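You operate a simulated robot arm through the tools that you are given. There is no shell and no other tool. Be economical: measure what you need, move in short steps, check, and stop when the job is done.

You are at the controls of a simulated robot arm. One attempt, no reset.

Task
Push the brush drawer shut. Close the tile drawer. Open the outer right drawer, take the orange box on the top of the glazing bench and put it away in the inside of the outer right drawer and shut the drawer again. Fetch the grey memory card and stand it on the grey round ring. Fetch the cone stand from the top of the glazing bench and set it in the ar tray. Take the red lump from the top of the glazing bench and leave it on the top of the turntable. Do these in any order. Set down upright: grey memory card, cone stand.

Only the result counts: the job must be done as asked and must still hold three seconds after the hand-in. Knocking over, shifting, dropping, spilling or breaking anything else fails it.

Robot
A 7-joint arm with a two-finger parallel gripper on a trunk, on a base that drives. Base frame: it is fixed to the floor where the robot stands at the start and does not move with it; the origin is under the middle of the robot, x ahead of it, y to its left, z up. Readings come in mm, rad, newtons and seconds.
Its first joint turns from -2.601 to 2.601 rad. Places, roughly: brush drawer [800, 100, 700]; cone stand [1500, -250, 750]; grey memory card [1250, -250, 1000]; inside of the outer right drawer [-3400, -200, 700]; orange box [1250, -250, 1000]; outer right drawer [-3400, -100, 800]; red lump (6x5x5 cm) [1400, -100, 900]; round ring (7x7x3 cm) [1500, 100, 900]; tile drawer [1000, -200, 700]; top of the turntable [-2800, 2100, 900]; tray (21x13 cm) [-300, -1280, 800]. Payload 3.5 kg.
The tool frame sits at the grasp point between the pads (the TCP): z along the fingers, y along the line on which they close. The tips reach 23 mm beyond it. Largest opening 94 mm; finger width 38, thickness 10; the body of the gripper, 54 by 96 mm, starts 39 mm behind the TCP.
Orientation is that of the tool frame in the base frame, as a unit quaternion [w, x, y, z]. With the fingers straight down and closing along the base's y, the tool's x points along the base's -x, its y along +y and its z along -z.

Tools
- The arm moves only by the tool arm_command. Its argument "rows" is a list of rows, each an object of numbers (a shift or turn left out is 0, a gripper value left out holds the last): "tx", "ty", "tz": the shift along the tool's x, y, z in units of 25 mm (1.0 is 25 mm); "rx", "ry", "rz": the turn, a rotation vector about the tool's x, y, z in units of 8 degrees (1.0 is 8 degrees); "claw": the closure, from 0 (fully open) to 1 (shut). In form: [{"tx": .., "ty": .., "tz": .., "rx": .., "ry": .., "rz": .., "claw": ..}, ...]. A call has 1 to 12 rows; each row shifts and turns the commanded pose from where the row before left it, along the tool's axes as they then stand. A call with a number of a shift or a turn outside -1 to 1 is refused whole. Each row takes 0.2 s and may step no farther than 50 mm and 0.15 rad from the row before; otherwise, or with a gripper value out of range, the whole call is refused. A pose out of reach is approached as far as the arm can. The call stops where the force on the tool passes 40 N (or 10 N more than at its start, if that is more) or the arm is blocked; 0.2 s more then pass. The fingers move at their own pace (about 153 mm/s each) and stop on an object; they squeeze with about 34 N. The grip force told is the motor's: it shows also when the fingers shut on nothing. Time passes only in rows, and 0.2 s behind the last, so rows that do not move let the fingers close. The reply holds the time, the measured pose of the TCP, the force on the tool along the base axes, the opening and the grip force, in the units named above and with some noise, with the torque about the TCP (base axes, N m) and any sound that the robot's microphone picked up.
- Cameras (640 x 400 px; columns grow to the right, rows downward): "scene" is now at [-267.4, 120.8, 1288.1]; the picture's right is [-0.74, -0.67, 0.00], its down [-0.26, 0.29, -0.92] and it looks along [0.62, -0.68, -0.39] (base axes); focal length 214 px, centre (320, 200). "wrist" rides on the gripper at [86, 16, -74] in the tool frame; the picture's right is [-0.18, 0.98, 0.00], its down [-0.58, -0.11, -0.81] and it looks along [-0.79, -0.15, 0.59] (tool axes); focal length 243 px, centre (320, 200).
- get_image(camera): a new picture of that camera. No time passes.
- roll_base(legs): drives the robot by 1 to 6 legs, each [ahead, left, turn to the left] in mm, mm and rad, along the robot's own axes; the way and the turn of a leg run together, so that a leg with both is an arc; at most 1500 mm and 3.142 rad a leg. The arm and the cameras ride along, it lands a little off, and it stops where it bumps. It gives what a move gives.
- turn_head(pan, tilt): turns the head with the scene camera to pan (to the left, within 2.496 rad either way) and tilt (down, from -0.506 to 1.204), counted from straight ahead of the robot. It gives what a move gives.
- point_at(camera, pixels): there is no depth. For up to 12 entries [column, row, z] of the newest picture of that camera ("zoom" is the newest enlarged one), the place [x, y] in the base frame at which the ray of that pixel passes the height z, good to about 3 mm. No time passes.
- zoom(camera, box): a new picture of the part [left, top, right, bottom] of that camera's present view, enlarged. No time passes.
- job_done(): hands the job in; it is judged then, once.

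Go step by step. Measure first, check grasps and placings, and put right what went wrong. The budget is 124 turns and 126 pictures, counting those below and the enlarged ones. Unless the task says otherwise, let go and move clear before handing in.

The tools are called as a command line: name --argument value ..., lists and objects as JSON in quotes. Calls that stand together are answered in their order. arm_command: Moves the arm, as the interface text tells. Its arguments: {"type":"object","properties":{"rows":{"type":"array","items":{"type":"object","properties":{"tx":{"type":"number"},"ty":{"type":"number"},"tz":{"type":"number"},"rx":{"type":"number"},"ry":{"type":"number"},"rz":{"type":"number"},"claw":{"type":"number"}}}}},"required":["rows"]} The other tools are called the same way: roll_base (legs) drives the base; turn_head (pan, tilt) turns the head that bears the scene camera; get_image (camera) takes a picture; point_at (camera, pixels) gives the place at which the rays of pixels pass given heights; zoom (camera, box) takes an enlarged picture of a part of a camera's view; job_done () hands the job in.

At the start:

```text
time_s: 0.0
eef_pos: [903.6, -130.6, 1063.5]
tool_rot: [0.0, 0.001, 1.0, 0.0]
contact_force: [-0.2, 0.6, -0.7]
moment: [-0.02, -0.02, 0.05]
finger_gap: 94.1
grasp_force: 0.1
robot x, y, heading: [-1.7, -0.4, 0.003]
head pan, tilt: [-0.833, 0.403]
```

scene: 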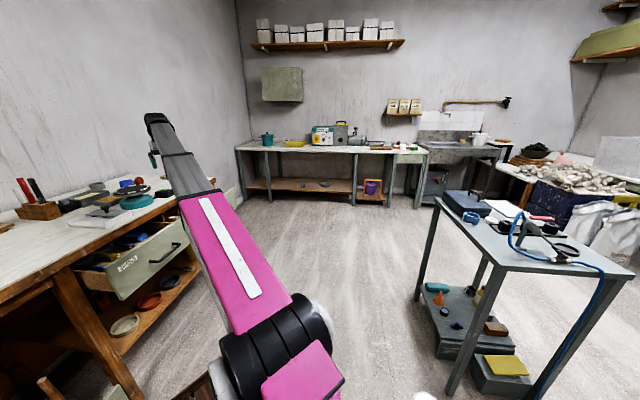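
wrist: 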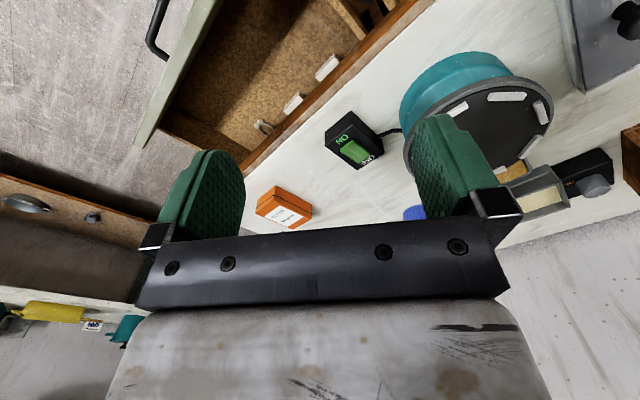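

The scene shows the bench at left, with an open drawer at (150,255); I will look straight ahead to see the whole bench.

turn_head --pan 0.0 --tilt 0.5

get_image --camera "scene"

```text
time_s: 1.2
eef_pos: [904.2, -129.8, 1063.4]
tool_rot: [0.0, 0.0, 1.0, 0.0]
contact_force: [0.3, -0.4, 0.7]
moment: [-0.01, 0.02, 0.04]
finger_gap: 94.2
grasp_force: 0.1
robot x, y, heading: [0.8, 3.2, -0.0]
head pan, tilt: [0.0, 0.499]
```

```text
123 pictures are left
```

scene: 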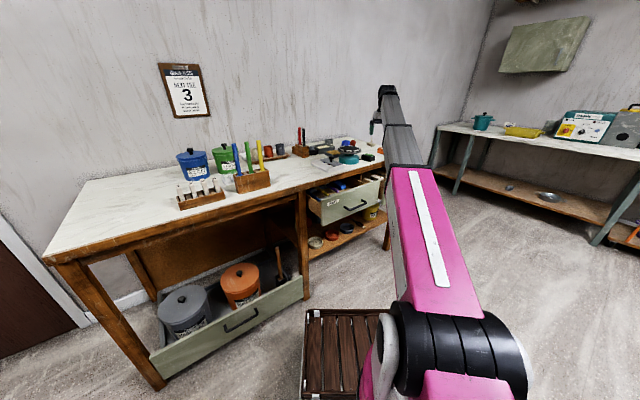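

Two open drawers are visible, at (345,200) and (230,310). I zoom in to read labels and bench-top items.

zoom --camera "scene" --box '[260, 110, 420, 210]'

zoom --camera "scene" --box '[140, 200, 320, 390]'

zoom --camera "wrist" --box '[220, 0, 640, 262]'

```text
4.00 times, centred on (340, 160) of scene
```

zoom: 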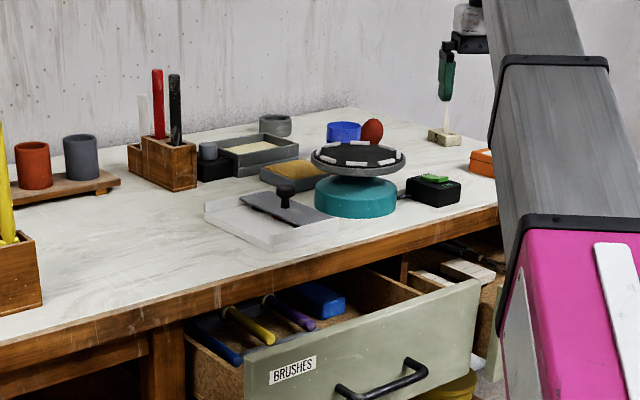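

```text
2.11 times, centred on (230, 295) of scene
```

zoom: 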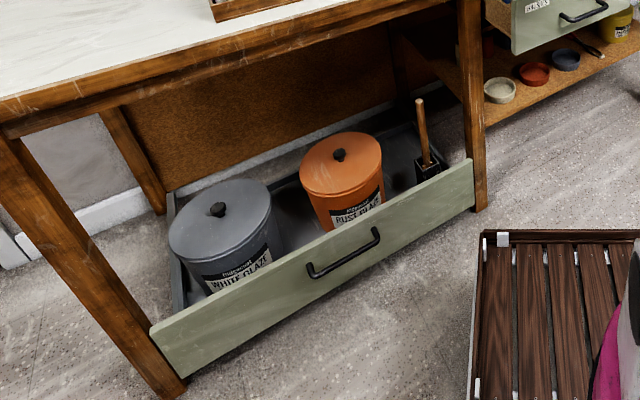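

```text
1.52 times, centred on (430, 131) of wrist
```

zoom: 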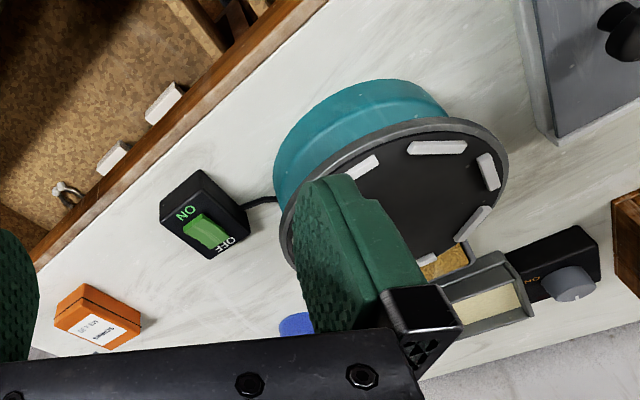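

I see the brush drawer, the tile drawer beside it, orange box, ring, lump, cone stand. I triangulate heights with both cameras.

get_image --camera "wrist"

point_at --camera "wrist" --pixels '[[286, 222, 750], [286, 222, 800], [286, 222, 850], [286, 222, 900], [405, 213, 800], [405, 213, 850]]'

point_at --camera "scene" --pixels '[[380, 153, 750], [380, 153, 800], [380, 153, 850], [380, 153, 900], [329, 144, 800], [329, 144, 850], [353, 146, 850], [371, 145, 850], [346, 145, 800]]'

```text
119 pictures are left
```

wrist: 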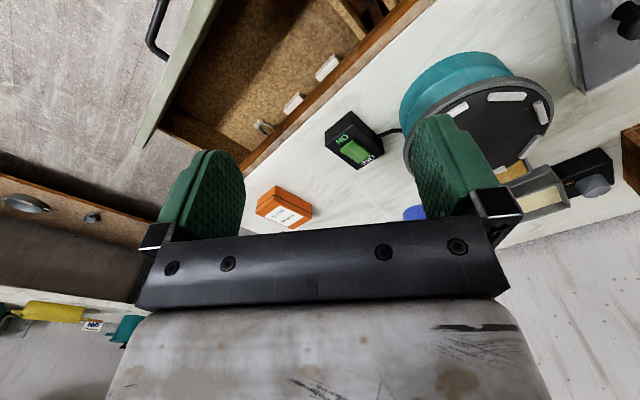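

```text
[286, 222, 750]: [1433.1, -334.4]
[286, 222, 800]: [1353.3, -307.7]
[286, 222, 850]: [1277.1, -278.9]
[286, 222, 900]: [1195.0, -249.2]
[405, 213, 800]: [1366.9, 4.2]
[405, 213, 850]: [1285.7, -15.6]
```

```text
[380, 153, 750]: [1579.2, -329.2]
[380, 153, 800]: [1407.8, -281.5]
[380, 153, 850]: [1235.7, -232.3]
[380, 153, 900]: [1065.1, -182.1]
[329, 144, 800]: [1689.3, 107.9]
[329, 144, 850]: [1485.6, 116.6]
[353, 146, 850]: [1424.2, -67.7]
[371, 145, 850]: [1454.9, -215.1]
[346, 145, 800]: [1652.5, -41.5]
```

Next I measure the table edge, the drawer fronts and the slatted thing at (345,350).

point_at --camera "scene" --pixels '[[321, 199.5, 750], [380, 180, 750], [321, 199.5, 790], [380, 180, 790], [315, 175.5, 830], [55, 258, 830], [305, 312, 0], [388, 310, 0], [305, 312, 350], [150, 352, 250], [303, 277, 250], [303, 298, 0]]'

turn_head --pan 0.0 --tilt 1.1

get_image --camera "scene"

```text
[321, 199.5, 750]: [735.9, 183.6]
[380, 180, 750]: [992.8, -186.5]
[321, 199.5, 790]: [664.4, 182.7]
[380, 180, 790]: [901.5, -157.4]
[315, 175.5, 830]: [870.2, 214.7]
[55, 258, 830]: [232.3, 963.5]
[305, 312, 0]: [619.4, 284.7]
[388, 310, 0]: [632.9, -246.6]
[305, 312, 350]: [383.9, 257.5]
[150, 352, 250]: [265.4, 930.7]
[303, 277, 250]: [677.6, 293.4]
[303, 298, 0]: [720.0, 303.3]
```

```text
time_s: 2.2
eef_pos: [903.8, -130.4, 1063.2]
tool_rot: [0.0, 0.0, 1.0, 0.0]
contact_force: [0.0, 0.1, 0.0]
moment: [0.01, 0.02, -0.09]
finger_gap: 94.1
grasp_force: 0.0
robot x, y, heading: [-2.8, 2.3, -0.0]
head pan, tilt: [0.0, 1.1]
```

```text
118 pictures are left
```

scene: 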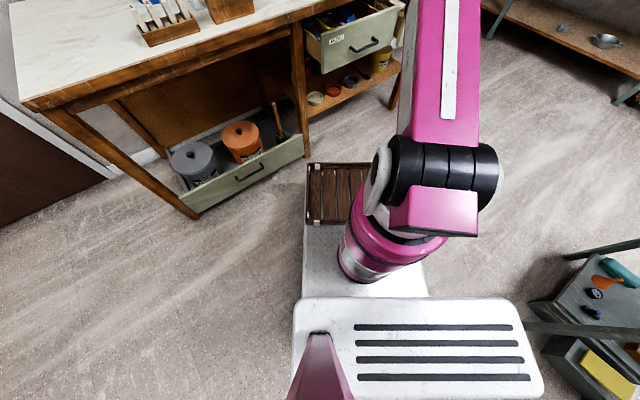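

The bench stands turned about 40°: its front edge runs from (232,963) to (870,215). I will retract and raise the arm, then turn and drive to face the bench's right part.

arm_command --rows '[{"tx": 1, "tz": -0.6, "claw": 1}, {"tx": 1, "tz": -0.6}, {"tx": 1, "tz": -0.6}, {"tx": 1, "tz": -0.6}, {"tx": 1, "tz": -0.6}, {"tx": 1, "tz": -0.6}, {"tx": 1}, {"tx": 1}, {"tx": 1}, {"tx": 1}]'

roll_base --legs '[[0, 0, 0.694], [0, -950, 0]]'

turn_head --pan 0.0 --tilt 0.65

get_image --camera "scene"

```text
time_s: 2.9
eef_pos: [849.8, -132.7, 1097.4]
tool_rot: [0.006, 0.002, 1.0, -0.002]
contact_force: [6.2, -0.1, -12.6]
moment: [-0.26, -0.62, -0.09]
finger_gap: 0.1
grasp_force: 34.2
robot x, y, heading: [-2.5, 0.9, 0.001]
head pan, tilt: [0.0, 1.1]
stopped in row 3: the force on the tool passed its limit at 57 N (the readings are from after the stop); the commanded pose is now the measured one
```

```text
time_s: 9.7
eef_pos: [1344.4, -277.5, 1098.4]
tool_rot: [0.006, -0.34, 0.941, 0.001]
contact_force: [7.7, 5.1, -27.6]
moment: [0.58, -1.7, -0.14]
finger_gap: 0.0
grasp_force: 33.8
robot x, y, heading: [605.4, -721.6, 0.701]
head pan, tilt: [0.0, 1.1]
```

```text
time_s: 10.6
eef_pos: [1345.4, -278.5, 1097.7]
tool_rot: [0.006, -0.341, 0.94, 0.001]
contact_force: [6.8, 3.9, -17.3]
moment: [0.4, -0.98, -0.03]
finger_gap: 0.0
grasp_force: 33.5
robot x, y, heading: [610.9, -720.9, 0.697]
head pan, tilt: [0.0, 0.649]
```

```text
117 pictures are left
```

scene: 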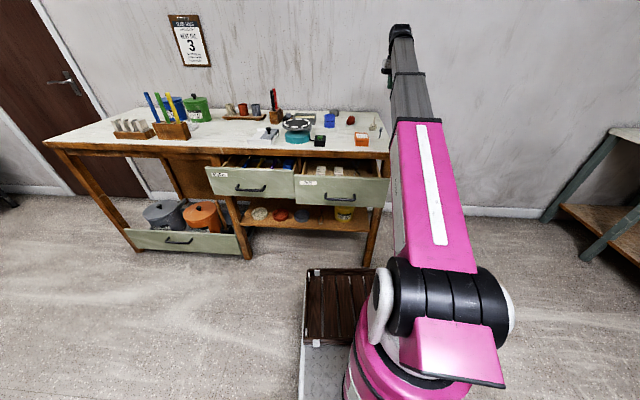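

The bench is squarely ahead now, but the tool force reads −17 N in z in free air, so something of the arm may be touching itself; I check with the wrist camera.

get_image --camera "wrist"

zoom --camera "scene" --box '[330, 10, 490, 110]'

zoom --camera "scene" --box '[200, 90, 400, 215]'

```text
116 pictures are left
```

wrist: 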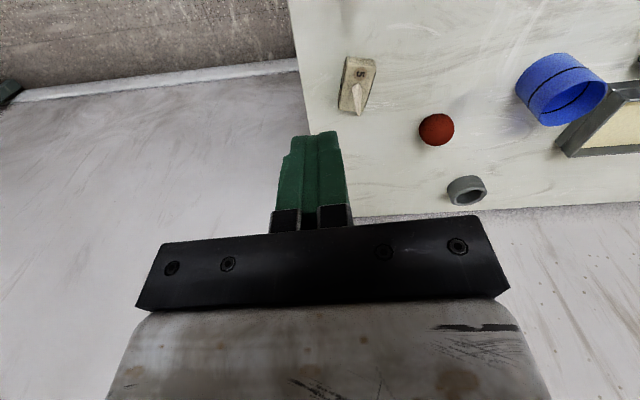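

```text
4.00 times, centred on (410, 60) of scene
```

zoom: 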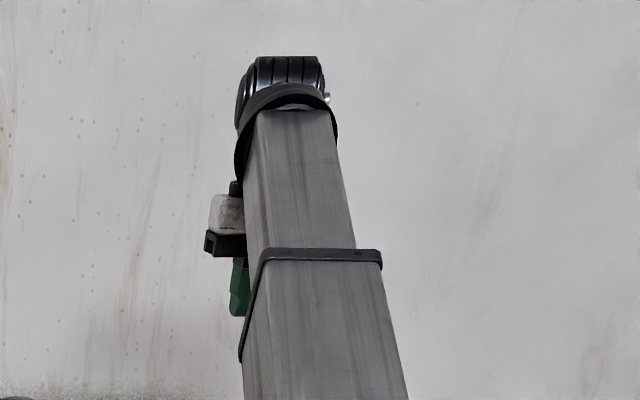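

```text
3.20 times, centred on (300, 152) of scene
```

zoom: 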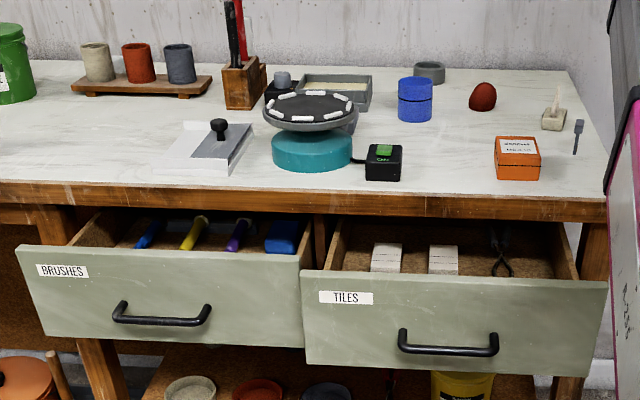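

The gripper sits right beside the forearm, likely brushing it. I move it out a bit again.

arm_command --rows '[{"tx": -1}, {"tx": -1}, {"tz": 0}]'

point_at --camera "scene" --pixels '[[361, 145, 830], [380, 138, 830], [372, 130, 830], [351, 124, 830], [334, 115, 830], [384, 156, 830], [205, 152, 830], [206, 168, 760], [294, 174, 760], [390, 178, 760], [299, 202, 650], [335, 225, 500]]'

point_at --camera "wrist" --pixels '[[356, 112, 830], [436, 146, 830], [467, 204, 830], [356, 112, 800], [436, 146, 800], [467, 204, 800], [298, 60, 800], [298, 60, 830]]'

```text
time_s: 11.4
eef_pos: [1382.8, -247.7, 1099.7]
tool_rot: [0.006, -0.34, 0.94, 0.001]
contact_force: [0.8, -0.6, 0.2]
moment: [-0.03, 0.01, -0.02]
finger_gap: 0.0
grasp_force: 34.3
robot x, y, heading: [610.8, -724.7, 0.702]
head pan, tilt: [0.0, 0.649]
```

```text
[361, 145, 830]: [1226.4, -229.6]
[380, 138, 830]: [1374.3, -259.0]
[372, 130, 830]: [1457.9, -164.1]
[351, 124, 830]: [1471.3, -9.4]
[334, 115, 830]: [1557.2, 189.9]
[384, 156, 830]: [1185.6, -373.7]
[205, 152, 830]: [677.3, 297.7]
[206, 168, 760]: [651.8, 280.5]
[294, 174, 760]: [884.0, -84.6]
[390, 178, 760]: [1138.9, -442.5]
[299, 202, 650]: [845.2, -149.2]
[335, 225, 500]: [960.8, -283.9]
```

```text
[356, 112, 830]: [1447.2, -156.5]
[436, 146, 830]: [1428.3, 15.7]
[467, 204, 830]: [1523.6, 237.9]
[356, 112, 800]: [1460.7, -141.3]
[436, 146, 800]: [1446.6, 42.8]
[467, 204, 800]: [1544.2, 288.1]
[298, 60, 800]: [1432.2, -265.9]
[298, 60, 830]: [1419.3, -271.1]
```

The force is gone. I back the base by 200 mm, square it with the bench, then tilt the gripper forward to push drawers with closed fingers.

roll_base --legs '[[-200, 0, -0.05]]'

arm_command --rows '[{"ry": -1, "claw": 1}, {"ry": -1}, {"ry": -1}, {"ry": -1}, {"ry": -1}, {"ry": -1}, {"ry": -1}, {"ry": -1}, {"ry": -1}, {"ry": -1}, {"ry": -1}, {"ry": -0.25}]'

get_image --camera "scene"

```text
time_s: 13.0
eef_pos: [1250.2, -408.5, 1099.5]
tool_rot: [0.005, -0.318, 0.948, 0.0]
contact_force: [0.1, -1.1, 0.4]
moment: [0.0, 0.02, -0.02]
finger_gap: 0.1
grasp_force: 33.2
robot x, y, heading: [454.5, -844.5, 0.651]
head pan, tilt: [0.0, 0.649]
```

```text
time_s: 15.6
eef_pos: [1251.6, -409.3, 1099.1]
tool_rot: [0.675, -0.223, 0.667, 0.224]
contact_force: [-0.6, -0.6, 0.1]
moment: [-0.04, 0.04, -0.04]
finger_gap: 0.1
grasp_force: 34.3
robot x, y, heading: [452.5, -849.2, 0.651]
head pan, tilt: [0.0, 0.649]
```

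```text
113 pictures are left
```

scene: 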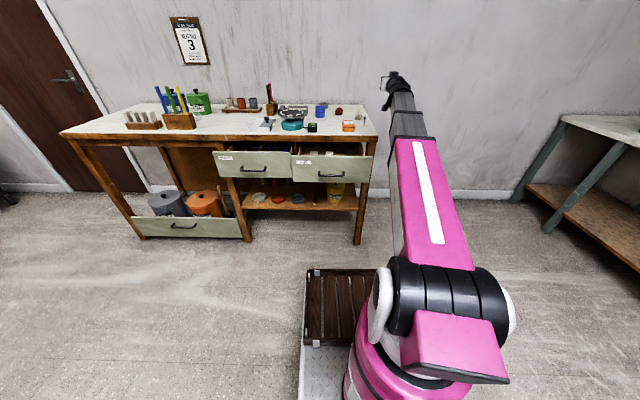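

Squared. I re-measure the fronts and edge from this view.

zoom --camera "scene" --box '[200, 80, 400, 205]'

point_at --camera "scene" --pixels '[[293, 155, 760], [373, 157, 760], [215, 152, 760], [378, 137, 830], [62, 133, 830], [331, 176, 690], [331, 176, 720], [331, 176, 650], [357, 244, 0], [249, 242, 0]]'

```text
3.20 times, centred on (300, 142) of scene
```

zoom: 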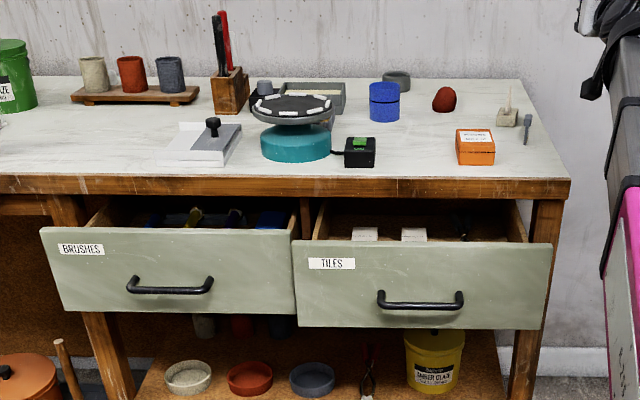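

```text
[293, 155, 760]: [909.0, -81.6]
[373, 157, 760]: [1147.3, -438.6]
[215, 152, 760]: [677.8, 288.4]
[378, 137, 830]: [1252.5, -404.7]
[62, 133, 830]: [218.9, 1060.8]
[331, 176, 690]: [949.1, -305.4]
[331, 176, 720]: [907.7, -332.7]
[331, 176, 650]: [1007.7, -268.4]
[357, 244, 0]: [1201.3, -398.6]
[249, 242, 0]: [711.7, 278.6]
```

Table normal is about 0.62 rad; the tile front top edge is near n≈685 and flush would be near 745. I shift the base left and back, retract and lower the horizontal gripper to z≈712.

roll_base --legs '[[-60, 240, -0.03]]'

arm_command --rows '[{"tz": -1, "claw": 1}, {"tz": -1}, {"tz": -1}, {"tz": -1}, {"tz": -1}, {"tz": -1}, {"tz": -1}, {"tx": 1}, {"tx": 1}, {"tx": 1}, {"tx": 1}]'

arm_command --rows '[{"tx": 1}, {"tx": 1}, {"tx": 1}, {"tx": 1}, {"tx": 1}, {"tx": 1}, {"tx": 1}, {"tx": 1}, {"tx": 1}, {"tx": 1}, {"tx": 1}, {"tx": 0.5}]'

get_image --camera "scene"

```text
time_s: 17.4
eef_pos: [1071.7, -274.6, 1098.6]
tool_rot: [0.678, -0.214, 0.669, 0.215]
contact_force: [-0.8, 0.1, 0.5]
moment: [0.0, 0.0, 0.04]
finger_gap: 0.0
grasp_force: 33.8
robot x, y, heading: [259.0, -686.5, 0.619]
head pan, tilt: [0.0, 0.649]
```

```text
time_s: 19.8
eef_pos: [930.1, -375.1, 997.5]
tool_rot: [0.679, -0.213, 0.67, 0.214]
contact_force: [0.9, 0.5, -1.2]
moment: [-0.02, -0.01, -0.02]
finger_gap: 0.3
grasp_force: 33.8
robot x, y, heading: [263.9, -685.2, 0.621]
head pan, tilt: [0.0, 0.649]
```

```text
time_s: 21.4
eef_pos: [932.0, -375.7, 833.8]
tool_rot: [0.68, -0.214, 0.666, 0.219]
contact_force: [2.4, -2.7, 15.8]
moment: [0.1, -0.35, -0.11]
finger_gap: 0.3
grasp_force: 34.1
robot x, y, heading: [265.5, -687.8, 0.616]
head pan, tilt: [0.0, 0.649]
stopped in row 7: the force on the tool passed its limit at 67 N (the readings are from after the stop); the commanded pose is now the measured one
```

```text
111 pictures are left
```

scene: 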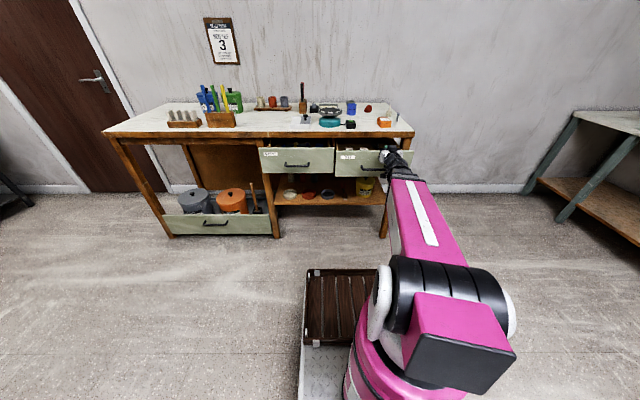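

Blocked at z 834 with an upward force; I look closely at (395,165).

zoom --camera "scene" --box '[320, 110, 480, 210]'

get_image --camera "wrist"

```text
4.00 times, centred on (400, 160) of scene
```

zoom: 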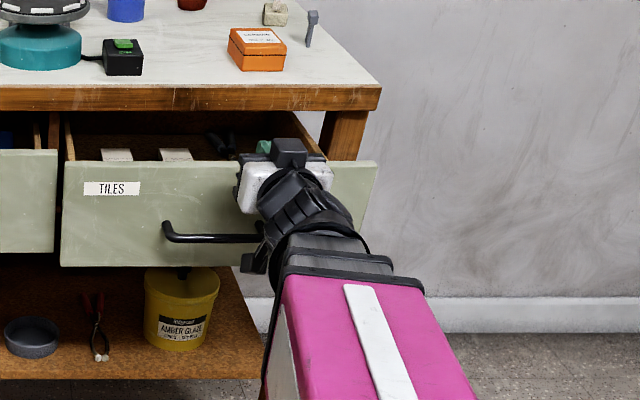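

```text
109 pictures are left
```

wrist: 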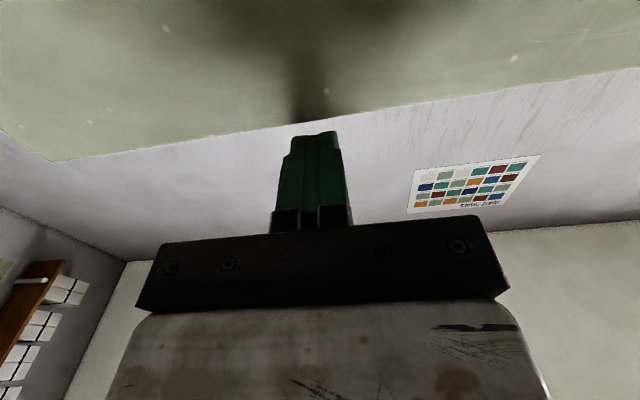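

The green fingertips at zoom (262,147) appear near the drawer's top edge (row 163); I check with rays at various heights.

point_at --camera "scene" --pixels '[[385, 147, 834], [378, 151, 834], [378, 151, 800], [378, 151, 760], [336, 150.5, 834], [336, 150.5, 760], [415, 132, 900], [415, 132, 860], [384, 236, 0], [415, 137.5, 860]]'

point_at --camera "wrist" --pixels '[[330, 125, 850], [330, 125, 834], [640, 70, 820], [60, 160, 820], [640, 70, 850], [60, 160, 850]]'

```text
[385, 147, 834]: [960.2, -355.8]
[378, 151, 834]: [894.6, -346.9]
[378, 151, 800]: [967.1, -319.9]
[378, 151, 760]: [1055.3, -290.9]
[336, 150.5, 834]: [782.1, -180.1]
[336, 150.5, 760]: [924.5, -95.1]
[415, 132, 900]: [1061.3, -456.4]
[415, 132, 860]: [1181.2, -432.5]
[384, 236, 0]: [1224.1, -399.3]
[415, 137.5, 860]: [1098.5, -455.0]
```

```text
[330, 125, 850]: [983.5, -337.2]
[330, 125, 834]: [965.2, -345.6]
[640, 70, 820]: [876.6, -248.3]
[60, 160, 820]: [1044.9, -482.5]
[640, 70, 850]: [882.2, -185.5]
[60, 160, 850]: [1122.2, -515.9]
```

So the tile front's top is z≈816 at n≈566, table top ≈850; the fingers rested on its edge. I lift, retract 100 mm, drop to z≈776, and push forward.

arm_command --rows '[{"tx": -0.5, "claw": 1}, {"tz": -1}, {"tz": -1}, {"tz": -1}, {"tz": -1}, {"tx": 1}, {"tx": 1}, {"tx": 0.8}, {"tz": 0}]'

zoom --camera "scene" --box '[320, 110, 480, 210]'

```text
time_s: 23.4
eef_pos: [862.0, -431.9, 771.7]
tool_rot: [0.68, -0.214, 0.667, 0.218]
contact_force: [0.7, 0.2, 0.5]
moment: [0.01, 0.0, 0.0]
finger_gap: 0.0
grasp_force: 33.8
out of reach, approached as far as the arm can: row 5
robot x, y, heading: [267.3, -687.5, 0.622]
head pan, tilt: [0.0, 0.649]
```

```text
4.00 times, centred on (400, 160) of scene
```

zoom: 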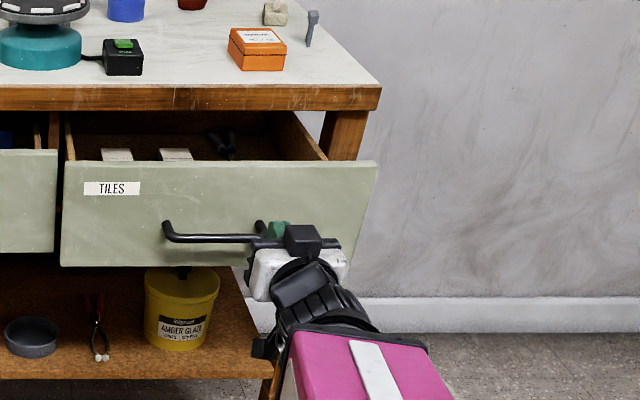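

Clear of the drawer. I push forward in small steps.

arm_command --rows '[{"tx": -0.4, "tz": 1, "claw": 1}, {"tz": 1}, {"tz": 1}, {"tz": 0.8}, {"tz": 0.6}, {"tz": 0.6}, {"tz": 0.6}, {"tz": 0.6}, {"tz": 0.6}, {"tz": 0.6}, {"tz": 0.6}, {"tz": 0.6}]'

zoom --camera "scene" --box '[320, 110, 480, 210]'

```text
time_s: 26.0
eef_pos: [1037.3, -303.4, 785.4]
tool_rot: [0.68, -0.214, 0.667, 0.218]
contact_force: [0.6, 0.1, 0.8]
moment: [-0.01, -0.03, 0.0]
finger_gap: 0.3
grasp_force: 34.0
robot x, y, heading: [264.3, -685.7, 0.613]
head pan, tilt: [0.0, 0.649]
```

```text
4.00 times, centred on (400, 160) of scene
```

zoom: 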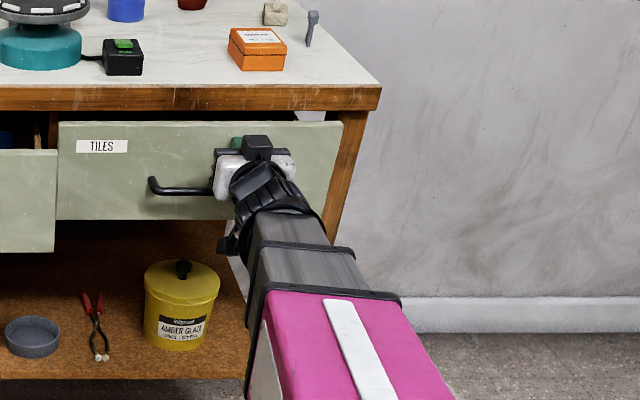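

The tile drawer is moving well; a small gap remains. I keep pushing until resistance.

arm_command --rows '[{"tz": 0.6, "claw": 1}, {"tz": 0.6}, {"tz": 0.6}, {"tz": 0.4}, {"tz": 0.3}, {"tz": 0.3}, {"tz": 0.3}, {"tz": 0.3}]'

zoom --camera "scene" --box '[320, 110, 480, 210]'

```text
time_s: 26.8
eef_pos: [1066.2, -283.5, 785.6]
tool_rot: [0.679, -0.214, 0.668, 0.217]
contact_force: [-3.0, -3.1, 2.6]
moment: [-0.03, 0.02, 0.0]
finger_gap: 0.3
grasp_force: 33.6
robot x, y, heading: [261.5, -689.1, 0.618]
head pan, tilt: [0.0, 0.649]
stopped in row 4: the force on the tool passed its limit at 60 N (the readings are from after the stop); the commanded pose is now the measured one
```

```text
4.00 times, centred on (400, 160) of scene
```

zoom: 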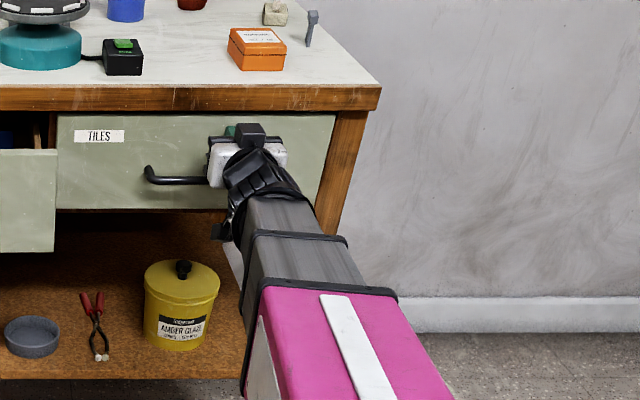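

Tile drawer is flush (60 N stop). I retract and shift the base left 400 mm for the brush drawer.

arm_command --rows '[{"tz": -1, "claw": 1}, {"tz": -1}, {"tz": -1}, {"tz": -1}, {"tz": -1}, {"tz": -1}, {"tz": -1}, {"tz": -1}, {"tz": -1}, {"tz": -0.5}]'

roll_base --legs '[[0, 400, 0]]'

get_image --camera "scene"

```text
time_s: 29.0
eef_pos: [873.3, -420.9, 780.9]
tool_rot: [0.679, -0.213, 0.668, 0.217]
contact_force: [0.6, -0.6, -0.2]
moment: [-0.01, -0.02, 0.01]
finger_gap: 0.0
grasp_force: 34.3
robot x, y, heading: [264.5, -688.3, 0.62]
head pan, tilt: [0.0, 0.649]
```

```text
time_s: 31.5
eef_pos: [638.9, -92.1, 780.0]
tool_rot: [0.679, -0.214, 0.668, 0.218]
contact_force: [-0.3, 0.1, -0.3]
moment: [-0.02, -0.02, -0.02]
finger_gap: 0.2
grasp_force: 34.1
robot x, y, heading: [29.0, -356.1, 0.62]
head pan, tilt: [0.0, 0.649]
```

```text
105 pictures are left
```

scene: 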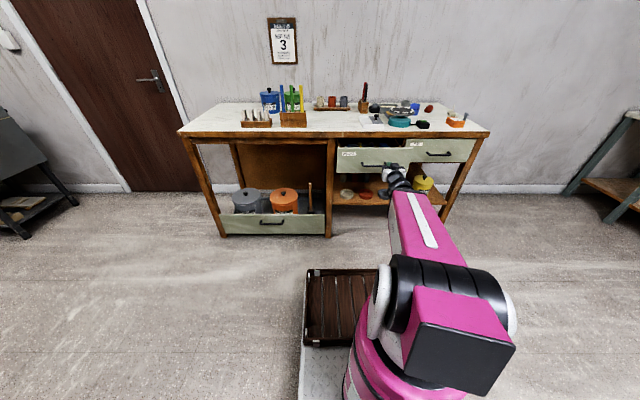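

The gripper is at the right of the brush front; I shift 50 mm left and push.

arm_command --rows '[{"ty": 1, "claw": 1}, {"ty": 0.8}, {"tz": 1}, {"tz": 1}, {"tz": 1}, {"tz": 1}, {"tz": 0.6}, {"tz": 0.6}, {"tz": 0.6}, {"tz": 0.6}, {"tz": 0.6}, {"tz": 0.6}]'

zoom --camera "scene" --box '[320, 110, 480, 210]'

```text
time_s: 34.1
eef_pos: [768.7, 54.8, 781.9]
tool_rot: [0.679, -0.215, 0.667, 0.219]
contact_force: [0.0, -0.5, -0.7]
moment: [0.0, 0.0, 0.05]
finger_gap: 0.2
grasp_force: 33.9
robot x, y, heading: [31.5, -365.2, 0.62]
head pan, tilt: [0.0, 0.649]
```

```text
4.00 times, centred on (400, 160) of scene
```

zoom: 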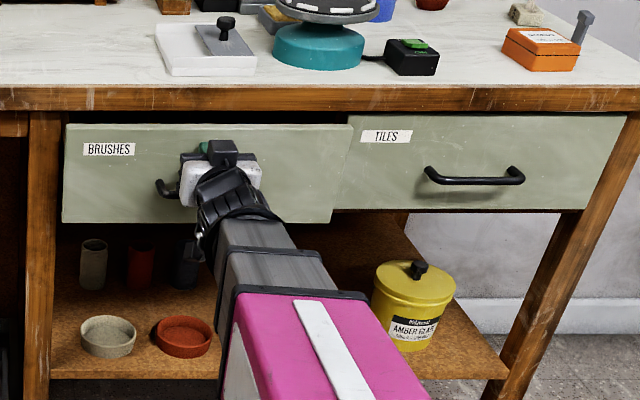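

Nearly shut; I continue to the stop.

arm_command --rows '[{"tz": 0.6, "claw": 1}, {"tz": 0.6}, {"tz": 0.4}, {"tz": 0.3}, {"tz": 0.3}, {"tz": 0.3}, {"tz": 0.3}, {"tz": 0.3}]'

zoom --camera "scene" --box '[320, 110, 480, 210]'

```text
time_s: 35.2
eef_pos: [803.7, 81.8, 782.3]
tool_rot: [0.677, -0.216, 0.669, 0.219]
contact_force: [-2.3, -2.6, 1.5]
moment: [-0.01, 0.02, -0.02]
finger_gap: 0.1
grasp_force: 34.1
robot x, y, heading: [29.8, -363.2, 0.625]
head pan, tilt: [0.0, 0.649]
stopped in row 5: the force on the tool passed its limit at 50 N (the readings are from after the stop); the commanded pose is now the measured one
```

```text
4.00 times, centred on (400, 160) of scene
```

zoom: 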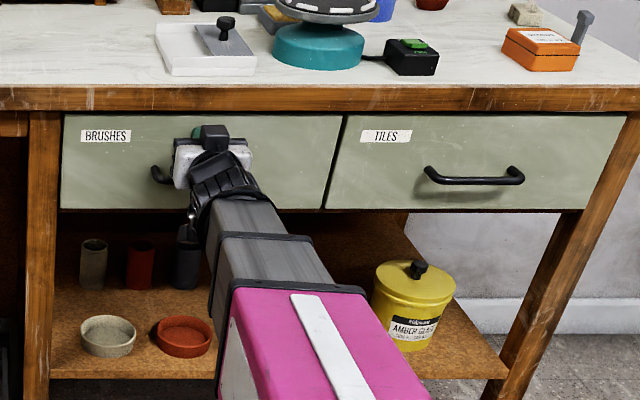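

Both drawers are flush. I retract a bit, raise the arm, move out and point the gripper down again.

arm_command --rows '[{"tz": -1, "claw": 1}, {"tz": -1}, {"tz": -1}, {"tx": -1}, {"tx": -1}, {"tx": -1}, {"tx": -1}, {"tx": -1}, {"tx": -1}, {"tx": -1}, {"tx": -1}, {"tx": -1}]'

arm_command --rows '[{"tx": -1}, {"tx": -1}, {"tx": -1}, {"tx": -1, "tz": 1}, {"tz": 1}, {"tz": 1}, {"tz": 1}, {"tz": 1}, {"tz": 1}]'

arm_command --rows '[{"ry": 1, "claw": 0}, {"ry": 1}, {"ry": 1}, {"ry": 1}, {"ry": 1}, {"ry": 1}, {"ry": 1}, {"ry": 1}, {"ry": 1}, {"ry": 1}, {"ry": 1}, {"ry": 0.25}]'

roll_base --legs '[[0, -550, 0], [300, 0, 0]]'

get_image --camera "scene"

get_image --camera "wrist"

```text
time_s: 37.8
eef_pos: [741.8, 37.3, 1007.7]
tool_rot: [0.677, -0.215, 0.669, 0.218]
contact_force: [0.8, 0.0, -0.2]
moment: [0.03, -0.02, 0.02]
finger_gap: 0.0
grasp_force: 34.4
robot x, y, heading: [27.0, -367.3, 0.625]
head pan, tilt: [0.0, 0.649]
```

```text
time_s: 39.8
eef_pos: [862.7, 124.1, 1110.2]
tool_rot: [0.677, -0.215, 0.67, 0.218]
contact_force: [0.3, 0.2, -0.4]
moment: [-0.01, 0.01, -0.01]
finger_gap: 0.1
grasp_force: 33.4
robot x, y, heading: [27.4, -363.1, 0.624]
head pan, tilt: [0.0, 0.649]
```

```text
time_s: 42.4
eef_pos: [862.7, 124.0, 1109.6]
tool_rot: [0.004, -0.306, 0.952, 0.002]
contact_force: [0.3, -0.5, -0.6]
moment: [0.0, -0.01, -0.02]
finger_gap: 94.0
grasp_force: 0.0
robot x, y, heading: [30.9, -362.3, 0.621]
head pan, tilt: [0.0, 0.649]
```

```text
time_s: 47.3
eef_pos: [1434.3, -155.1, 1109.9]
tool_rot: [0.006, -0.301, 0.954, 0.002]
contact_force: [0.4, 0.9, 0.1]
moment: [-0.01, 0.0, -0.01]
finger_gap: 93.9
grasp_force: 0.0
robot x, y, heading: [600.4, -635.1, 0.611]
head pan, tilt: [0.0, 0.649]
```

```text
102 pictures are left
```

scene: 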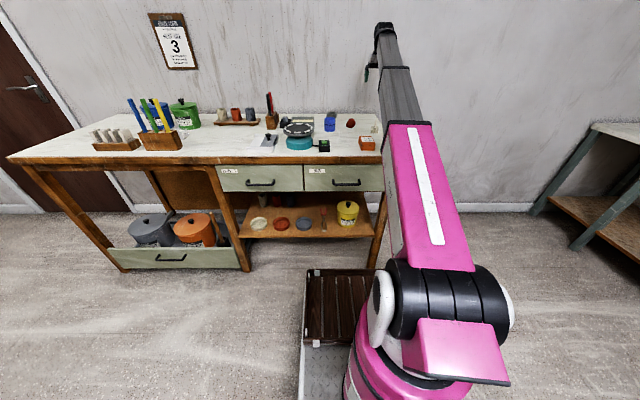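

```text
101 pictures are left
```

wrist: 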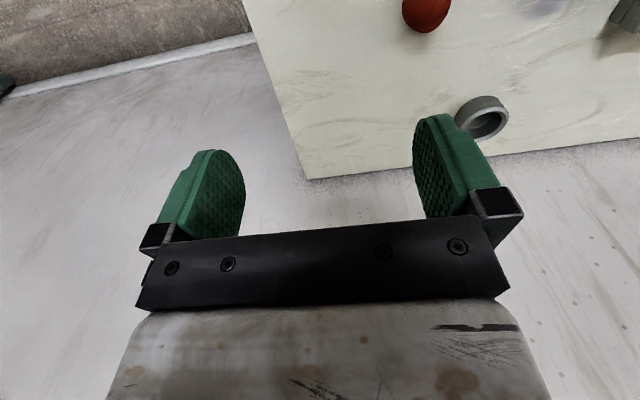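

I back the base 220 mm so the wrist camera looks onto the items on the right corner.

roll_base --legs '[[-220, -60, 0]]'

get_image --camera "wrist"

zoom --camera "scene" --box '[270, 90, 430, 190]'

```text
time_s: 49.0
eef_pos: [1288.8, -332.8, 1109.5]
tool_rot: [0.006, -0.303, 0.953, 0.002]
contact_force: [0.5, 0.4, 0.5]
moment: [0.03, 0.0, 0.0]
finger_gap: 93.8
grasp_force: 0.0
robot x, y, heading: [453.7, -815.0, 0.613]
head pan, tilt: [0.0, 0.649]
```

```text
100 pictures are left
```

wrist: 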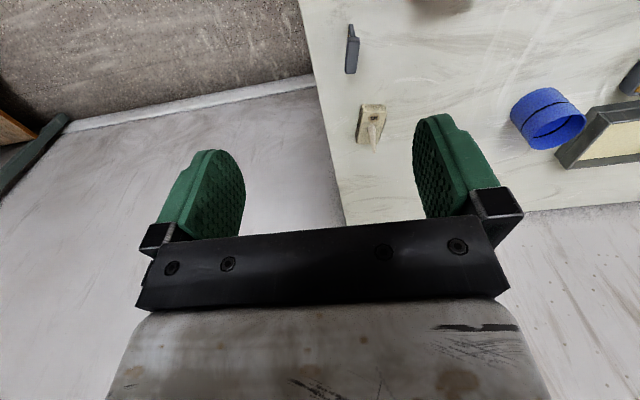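

```text
4.00 times, centred on (350, 140) of scene
```

zoom: 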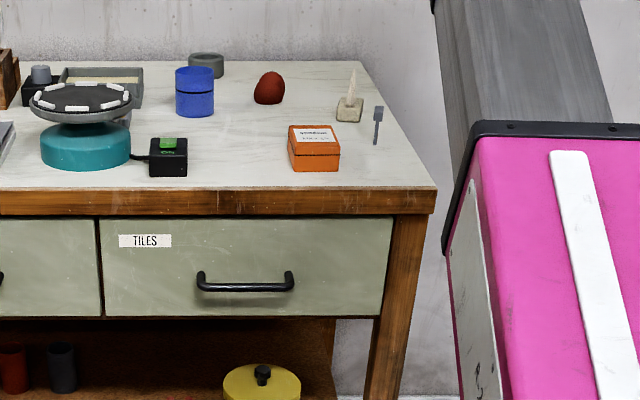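

The card candidate is at wrist (351,50). I zoom on it.

zoom --camera "wrist" --box '[300, 0, 428, 80]'

zoom --camera "scene" --box '[350, 100, 382, 120]'

zoom --camera "wrist" --box '[330, 80, 458, 160]'

```text
5.00 times, centred on (364, 40) of wrist
```

zoom: 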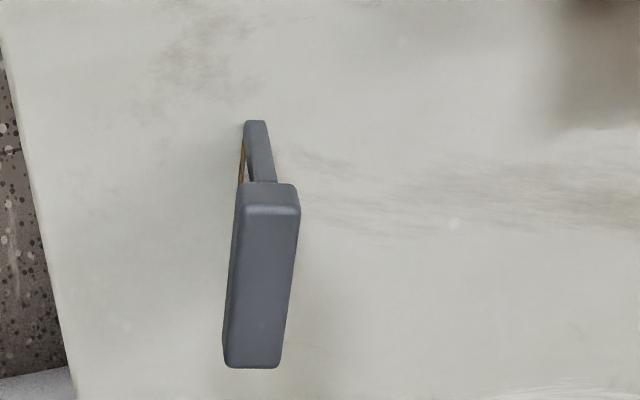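

```text
16.00 times, centred on (366, 110) of scene
```

zoom: 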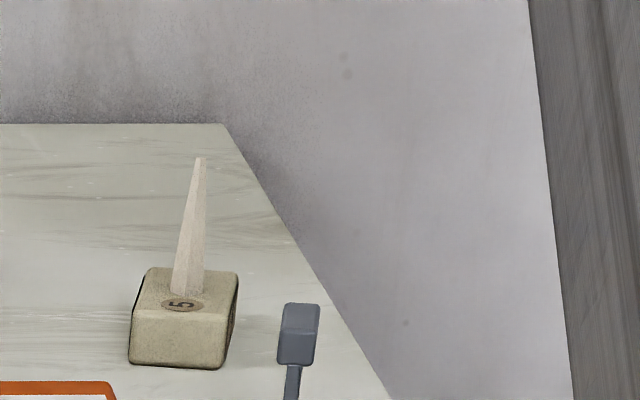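

```text
5.00 times, centred on (394, 120) of wrist
```

zoom: 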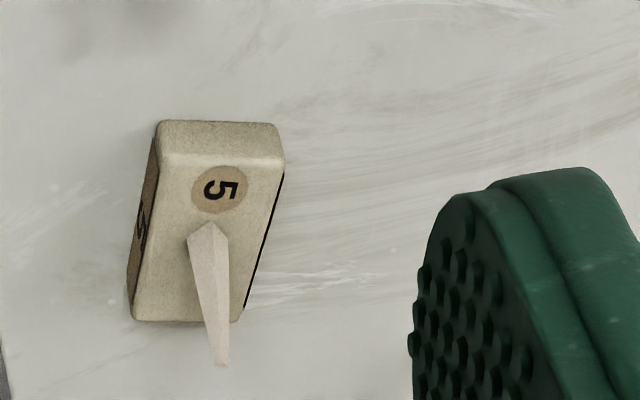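

The card stands upright as a thin plate with a thicker cap on top (the wrist picture is upside down). I measure card, cone stand, box and ring.

point_at --camera "wrist" --pixels '[[351.6, 24.4, 850], [354, 43, 880], [354, 43, 890], [354, 43, 900], [350, 73.6, 880], [350, 73.6, 890], [350, 73.6, 900], [361.5, 104, 850], [386, 104, 850], [482, 120, 850]]'

point_at --camera "scene" --pixels '[[364, 126.2, 850], [364.9, 116.6, 880], [364.9, 116.6, 890], [364.9, 116.6, 900], [354.5, 120.3, 850], [359.5, 120.3, 850], [342.5, 133, 850], [354.5, 133, 850], [337, 116, 850], [320, 109.5, 850], [378.5, 136.5, 850], [360, 105.3, 850]]'

```text
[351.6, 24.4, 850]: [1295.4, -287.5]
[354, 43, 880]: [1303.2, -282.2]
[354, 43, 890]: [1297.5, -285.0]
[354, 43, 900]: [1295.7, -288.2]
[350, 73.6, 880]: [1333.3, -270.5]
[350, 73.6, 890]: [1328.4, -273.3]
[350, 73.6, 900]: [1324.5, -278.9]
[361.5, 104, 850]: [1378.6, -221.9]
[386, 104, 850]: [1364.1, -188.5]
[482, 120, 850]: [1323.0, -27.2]
```

```text
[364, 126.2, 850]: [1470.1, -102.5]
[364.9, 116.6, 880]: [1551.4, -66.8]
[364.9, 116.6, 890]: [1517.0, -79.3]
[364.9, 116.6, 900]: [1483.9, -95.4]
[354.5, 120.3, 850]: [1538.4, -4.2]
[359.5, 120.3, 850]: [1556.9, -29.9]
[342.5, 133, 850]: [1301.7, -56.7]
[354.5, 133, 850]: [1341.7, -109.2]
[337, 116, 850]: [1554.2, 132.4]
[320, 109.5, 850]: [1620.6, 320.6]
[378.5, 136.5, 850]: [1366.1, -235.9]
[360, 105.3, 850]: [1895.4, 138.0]
```

The scene pixels were bound to an older picture, so I take the scene zoom anew and measure with it.

zoom --camera "scene" --box '[310, 95, 390, 145]'

```text
8.00 times, centred on (350, 120) of scene
```

zoom: 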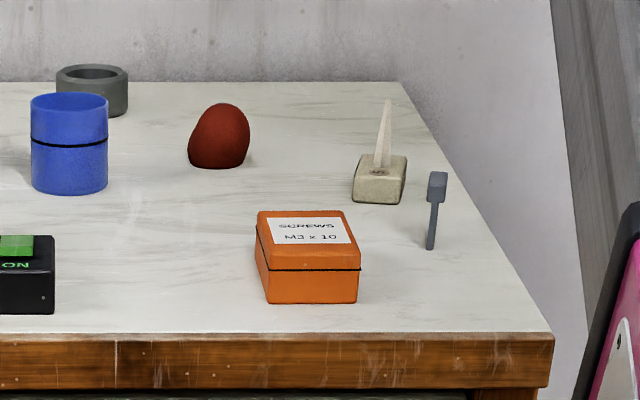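

point_at --camera "zoom" --pixels '[[430, 249, 850], [430, 249, 860], [353, 201, 850], [353, 201, 860], [400, 203, 850], [400, 203, 860], [267, 303, 850], [358, 303, 850], [218, 166, 850], [92, 112, 850], [548, 333, 850], [401, 83, 850]]'

get_image --camera "wrist"

point_at --camera "wrist" --pixels '[[351.6, 24.4, 850], [351.6, 24.4, 860], [361.5, 104, 850], [361.5, 104, 860], [386, 104, 850], [386, 104, 860], [358.5, 104.5, 850], [346, 225, 850]]'

```text
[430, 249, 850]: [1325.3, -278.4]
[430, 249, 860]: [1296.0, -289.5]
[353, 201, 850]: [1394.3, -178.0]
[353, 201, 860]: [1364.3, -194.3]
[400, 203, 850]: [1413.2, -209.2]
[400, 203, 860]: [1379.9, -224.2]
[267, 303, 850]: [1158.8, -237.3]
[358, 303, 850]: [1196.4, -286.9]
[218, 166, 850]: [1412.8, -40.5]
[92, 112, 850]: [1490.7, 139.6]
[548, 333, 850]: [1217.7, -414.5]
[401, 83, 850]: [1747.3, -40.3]
```

```text
94 pictures are left
```

wrist: 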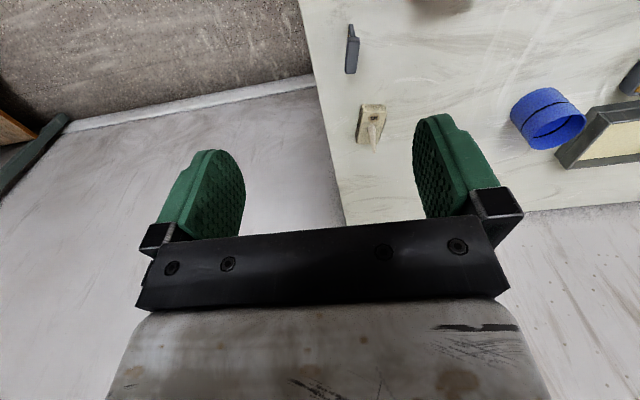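

```text
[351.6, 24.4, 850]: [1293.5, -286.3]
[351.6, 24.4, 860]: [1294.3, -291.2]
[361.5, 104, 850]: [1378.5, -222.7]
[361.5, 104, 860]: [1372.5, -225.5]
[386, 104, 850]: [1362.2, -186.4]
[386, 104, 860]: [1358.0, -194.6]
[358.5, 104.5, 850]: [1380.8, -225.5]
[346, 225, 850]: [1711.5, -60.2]
```

Both cameras agree on a table height of 860. I measure the card's cap and get closer to see the ring.

point_at --camera "wrist" --pixels '[[359.6, 43, 910], [356.4, 72, 910], [349, 43, 910], [345, 72, 910], [347.7, 25, 860], [353, 24, 860], [361.5, 113, 885], [386, 113, 885], [356.5, 142, 885], [378, 142, 885], [356, 112, 860], [387, 104, 860]]'

roll_base --legs '[[100, 120, 0]]'

get_image --camera "wrist"

```text
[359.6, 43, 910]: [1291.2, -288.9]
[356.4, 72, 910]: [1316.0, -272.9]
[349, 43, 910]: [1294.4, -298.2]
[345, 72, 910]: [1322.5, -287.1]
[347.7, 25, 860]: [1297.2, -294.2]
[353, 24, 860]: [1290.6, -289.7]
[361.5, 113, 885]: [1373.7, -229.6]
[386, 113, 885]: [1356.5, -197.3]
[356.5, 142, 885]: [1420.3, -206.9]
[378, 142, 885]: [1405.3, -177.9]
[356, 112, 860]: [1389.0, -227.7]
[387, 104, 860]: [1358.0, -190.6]
```

```text
time_s: 50.4
eef_pos: [1300.8, -175.8, 1110.0]
tool_rot: [0.007, -0.303, 0.953, 0.001]
contact_force: [-0.2, 0.0, 0.2]
moment: [-0.03, 0.0, -0.04]
finger_gap: 94.4
grasp_force: 0.0
robot x, y, heading: [465.0, -653.0, 0.616]
head pan, tilt: [0.0, 0.649]
```

```text
93 pictures are left
```

wrist: 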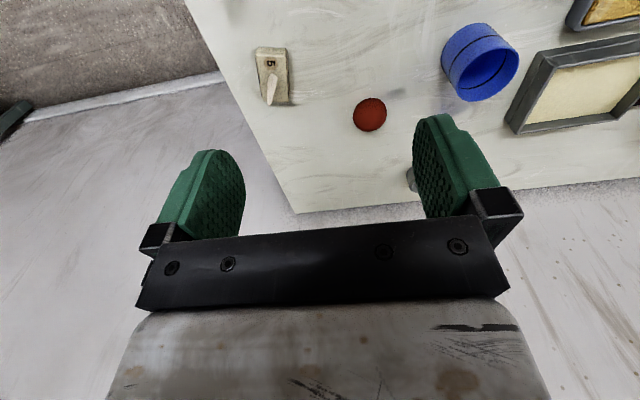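

The ring is behind the right finger at (412,180). I close the fingers and go further forward and left.

roll_base --legs '[[150, 60, 0]]'

arm_command --rows '[{"claw": 1}, {"claw": 1}]'

get_image --camera "wrist"

```text
time_s: 51.8
eef_pos: [1390.1, -39.0, 1109.5]
tool_rot: [0.005, -0.302, 0.953, 0.002]
contact_force: [0.8, 0.2, 0.4]
moment: [-0.01, 0.0, 0.04]
finger_gap: 94.1
grasp_force: 0.0
robot x, y, heading: [555.6, -524.0, 0.614]
head pan, tilt: [0.0, 0.649]
```

```text
time_s: 52.4
eef_pos: [1390.4, -38.5, 1109.1]
tool_rot: [0.005, -0.302, 0.953, 0.002]
contact_force: [-0.4, -0.3, 0.1]
moment: [-0.01, 0.0, -0.01]
finger_gap: 0.4
grasp_force: 33.9
robot x, y, heading: [555.2, -519.2, 0.616]
head pan, tilt: [0.0, 0.649]
```

```text
92 pictures are left
```

wrist: 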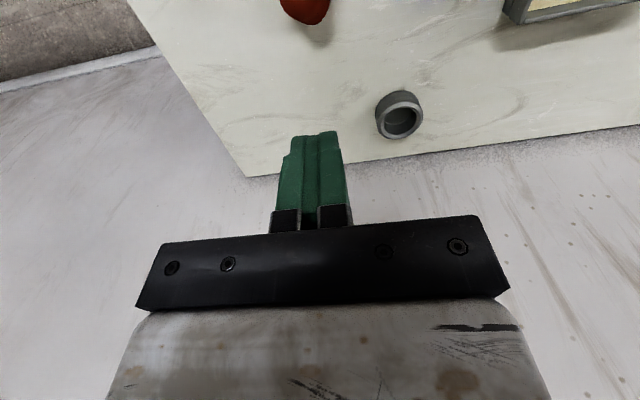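

zoom --camera "wrist" --box '[368, 80, 432, 120]'

zoom --camera "wrist" --box '[352, 65, 448, 155]'

```text
10.00 times, centred on (400, 100) of wrist
```

zoom: 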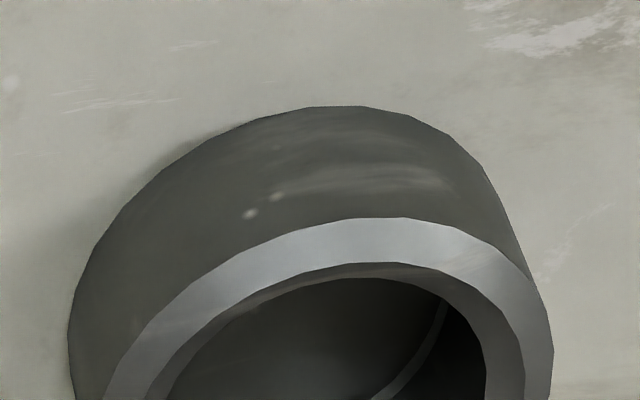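

```text
4.44 times, centred on (400, 110) of wrist
```

zoom: 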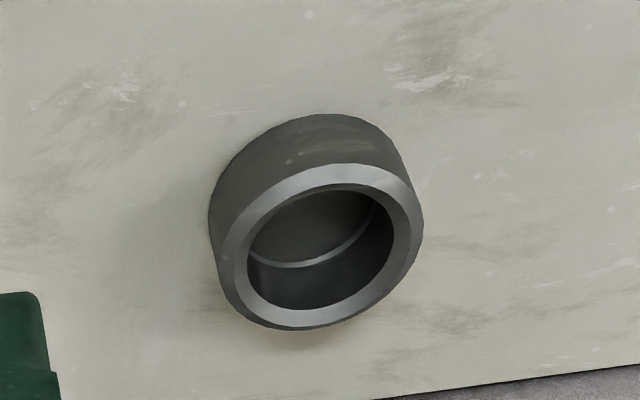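

The ring looks like a dish with a grey floor inside (arc at zoom (300,268)). I measure its centre and the lump.

point_at --camera "zoom" --pixels '[[322, 247, 890], [222, 260, 890], [423, 225, 890], [345, 165, 890], [297, 328, 890], [248, 258, 890], [395, 230, 890], [340, 185, 890], [303, 310, 890], [300, 268, 865], [300, 268, 870]]'

zoom --camera "scene" --box '[290, 80, 370, 130]'

```text
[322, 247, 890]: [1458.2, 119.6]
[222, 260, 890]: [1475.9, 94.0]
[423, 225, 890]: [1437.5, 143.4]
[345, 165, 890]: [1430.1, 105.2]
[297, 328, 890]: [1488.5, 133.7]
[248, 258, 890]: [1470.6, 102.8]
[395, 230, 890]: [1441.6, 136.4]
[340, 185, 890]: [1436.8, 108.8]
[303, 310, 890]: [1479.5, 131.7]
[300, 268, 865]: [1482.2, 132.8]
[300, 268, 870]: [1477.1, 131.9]
```

```text
8.00 times, centred on (330, 105) of scene
```

zoom: 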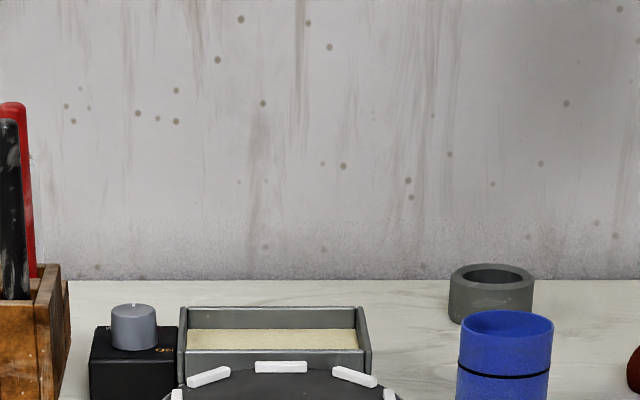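

The ring's floor is near z 867, inner width ≈46 mm. Working from the bench's right end would reach everything; I check the room there, and where the robot's base ends.

turn_head --pan -0.9 --tilt 0.6

get_image --camera "scene"

```text
time_s: 53.6
eef_pos: [1390.6, -39.3, 1108.9]
tool_rot: [0.006, -0.302, 0.953, 0.002]
contact_force: [0.2, 0.9, 0.0]
moment: [-0.03, -0.05, -0.03]
finger_gap: 0.1
grasp_force: 33.8
robot x, y, heading: [553.6, -515.7, 0.616]
head pan, tilt: [-0.901, 0.6]
```

```text
88 pictures are left
```

scene: 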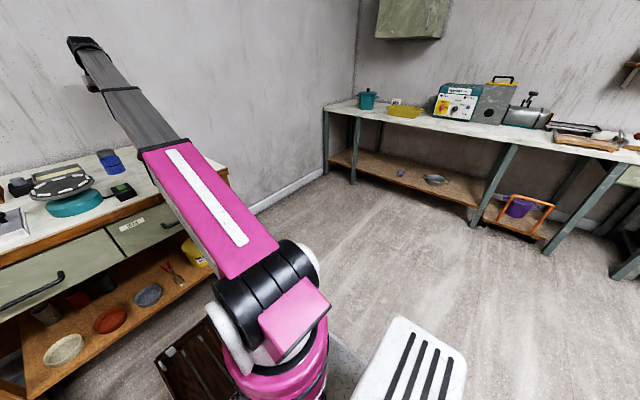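

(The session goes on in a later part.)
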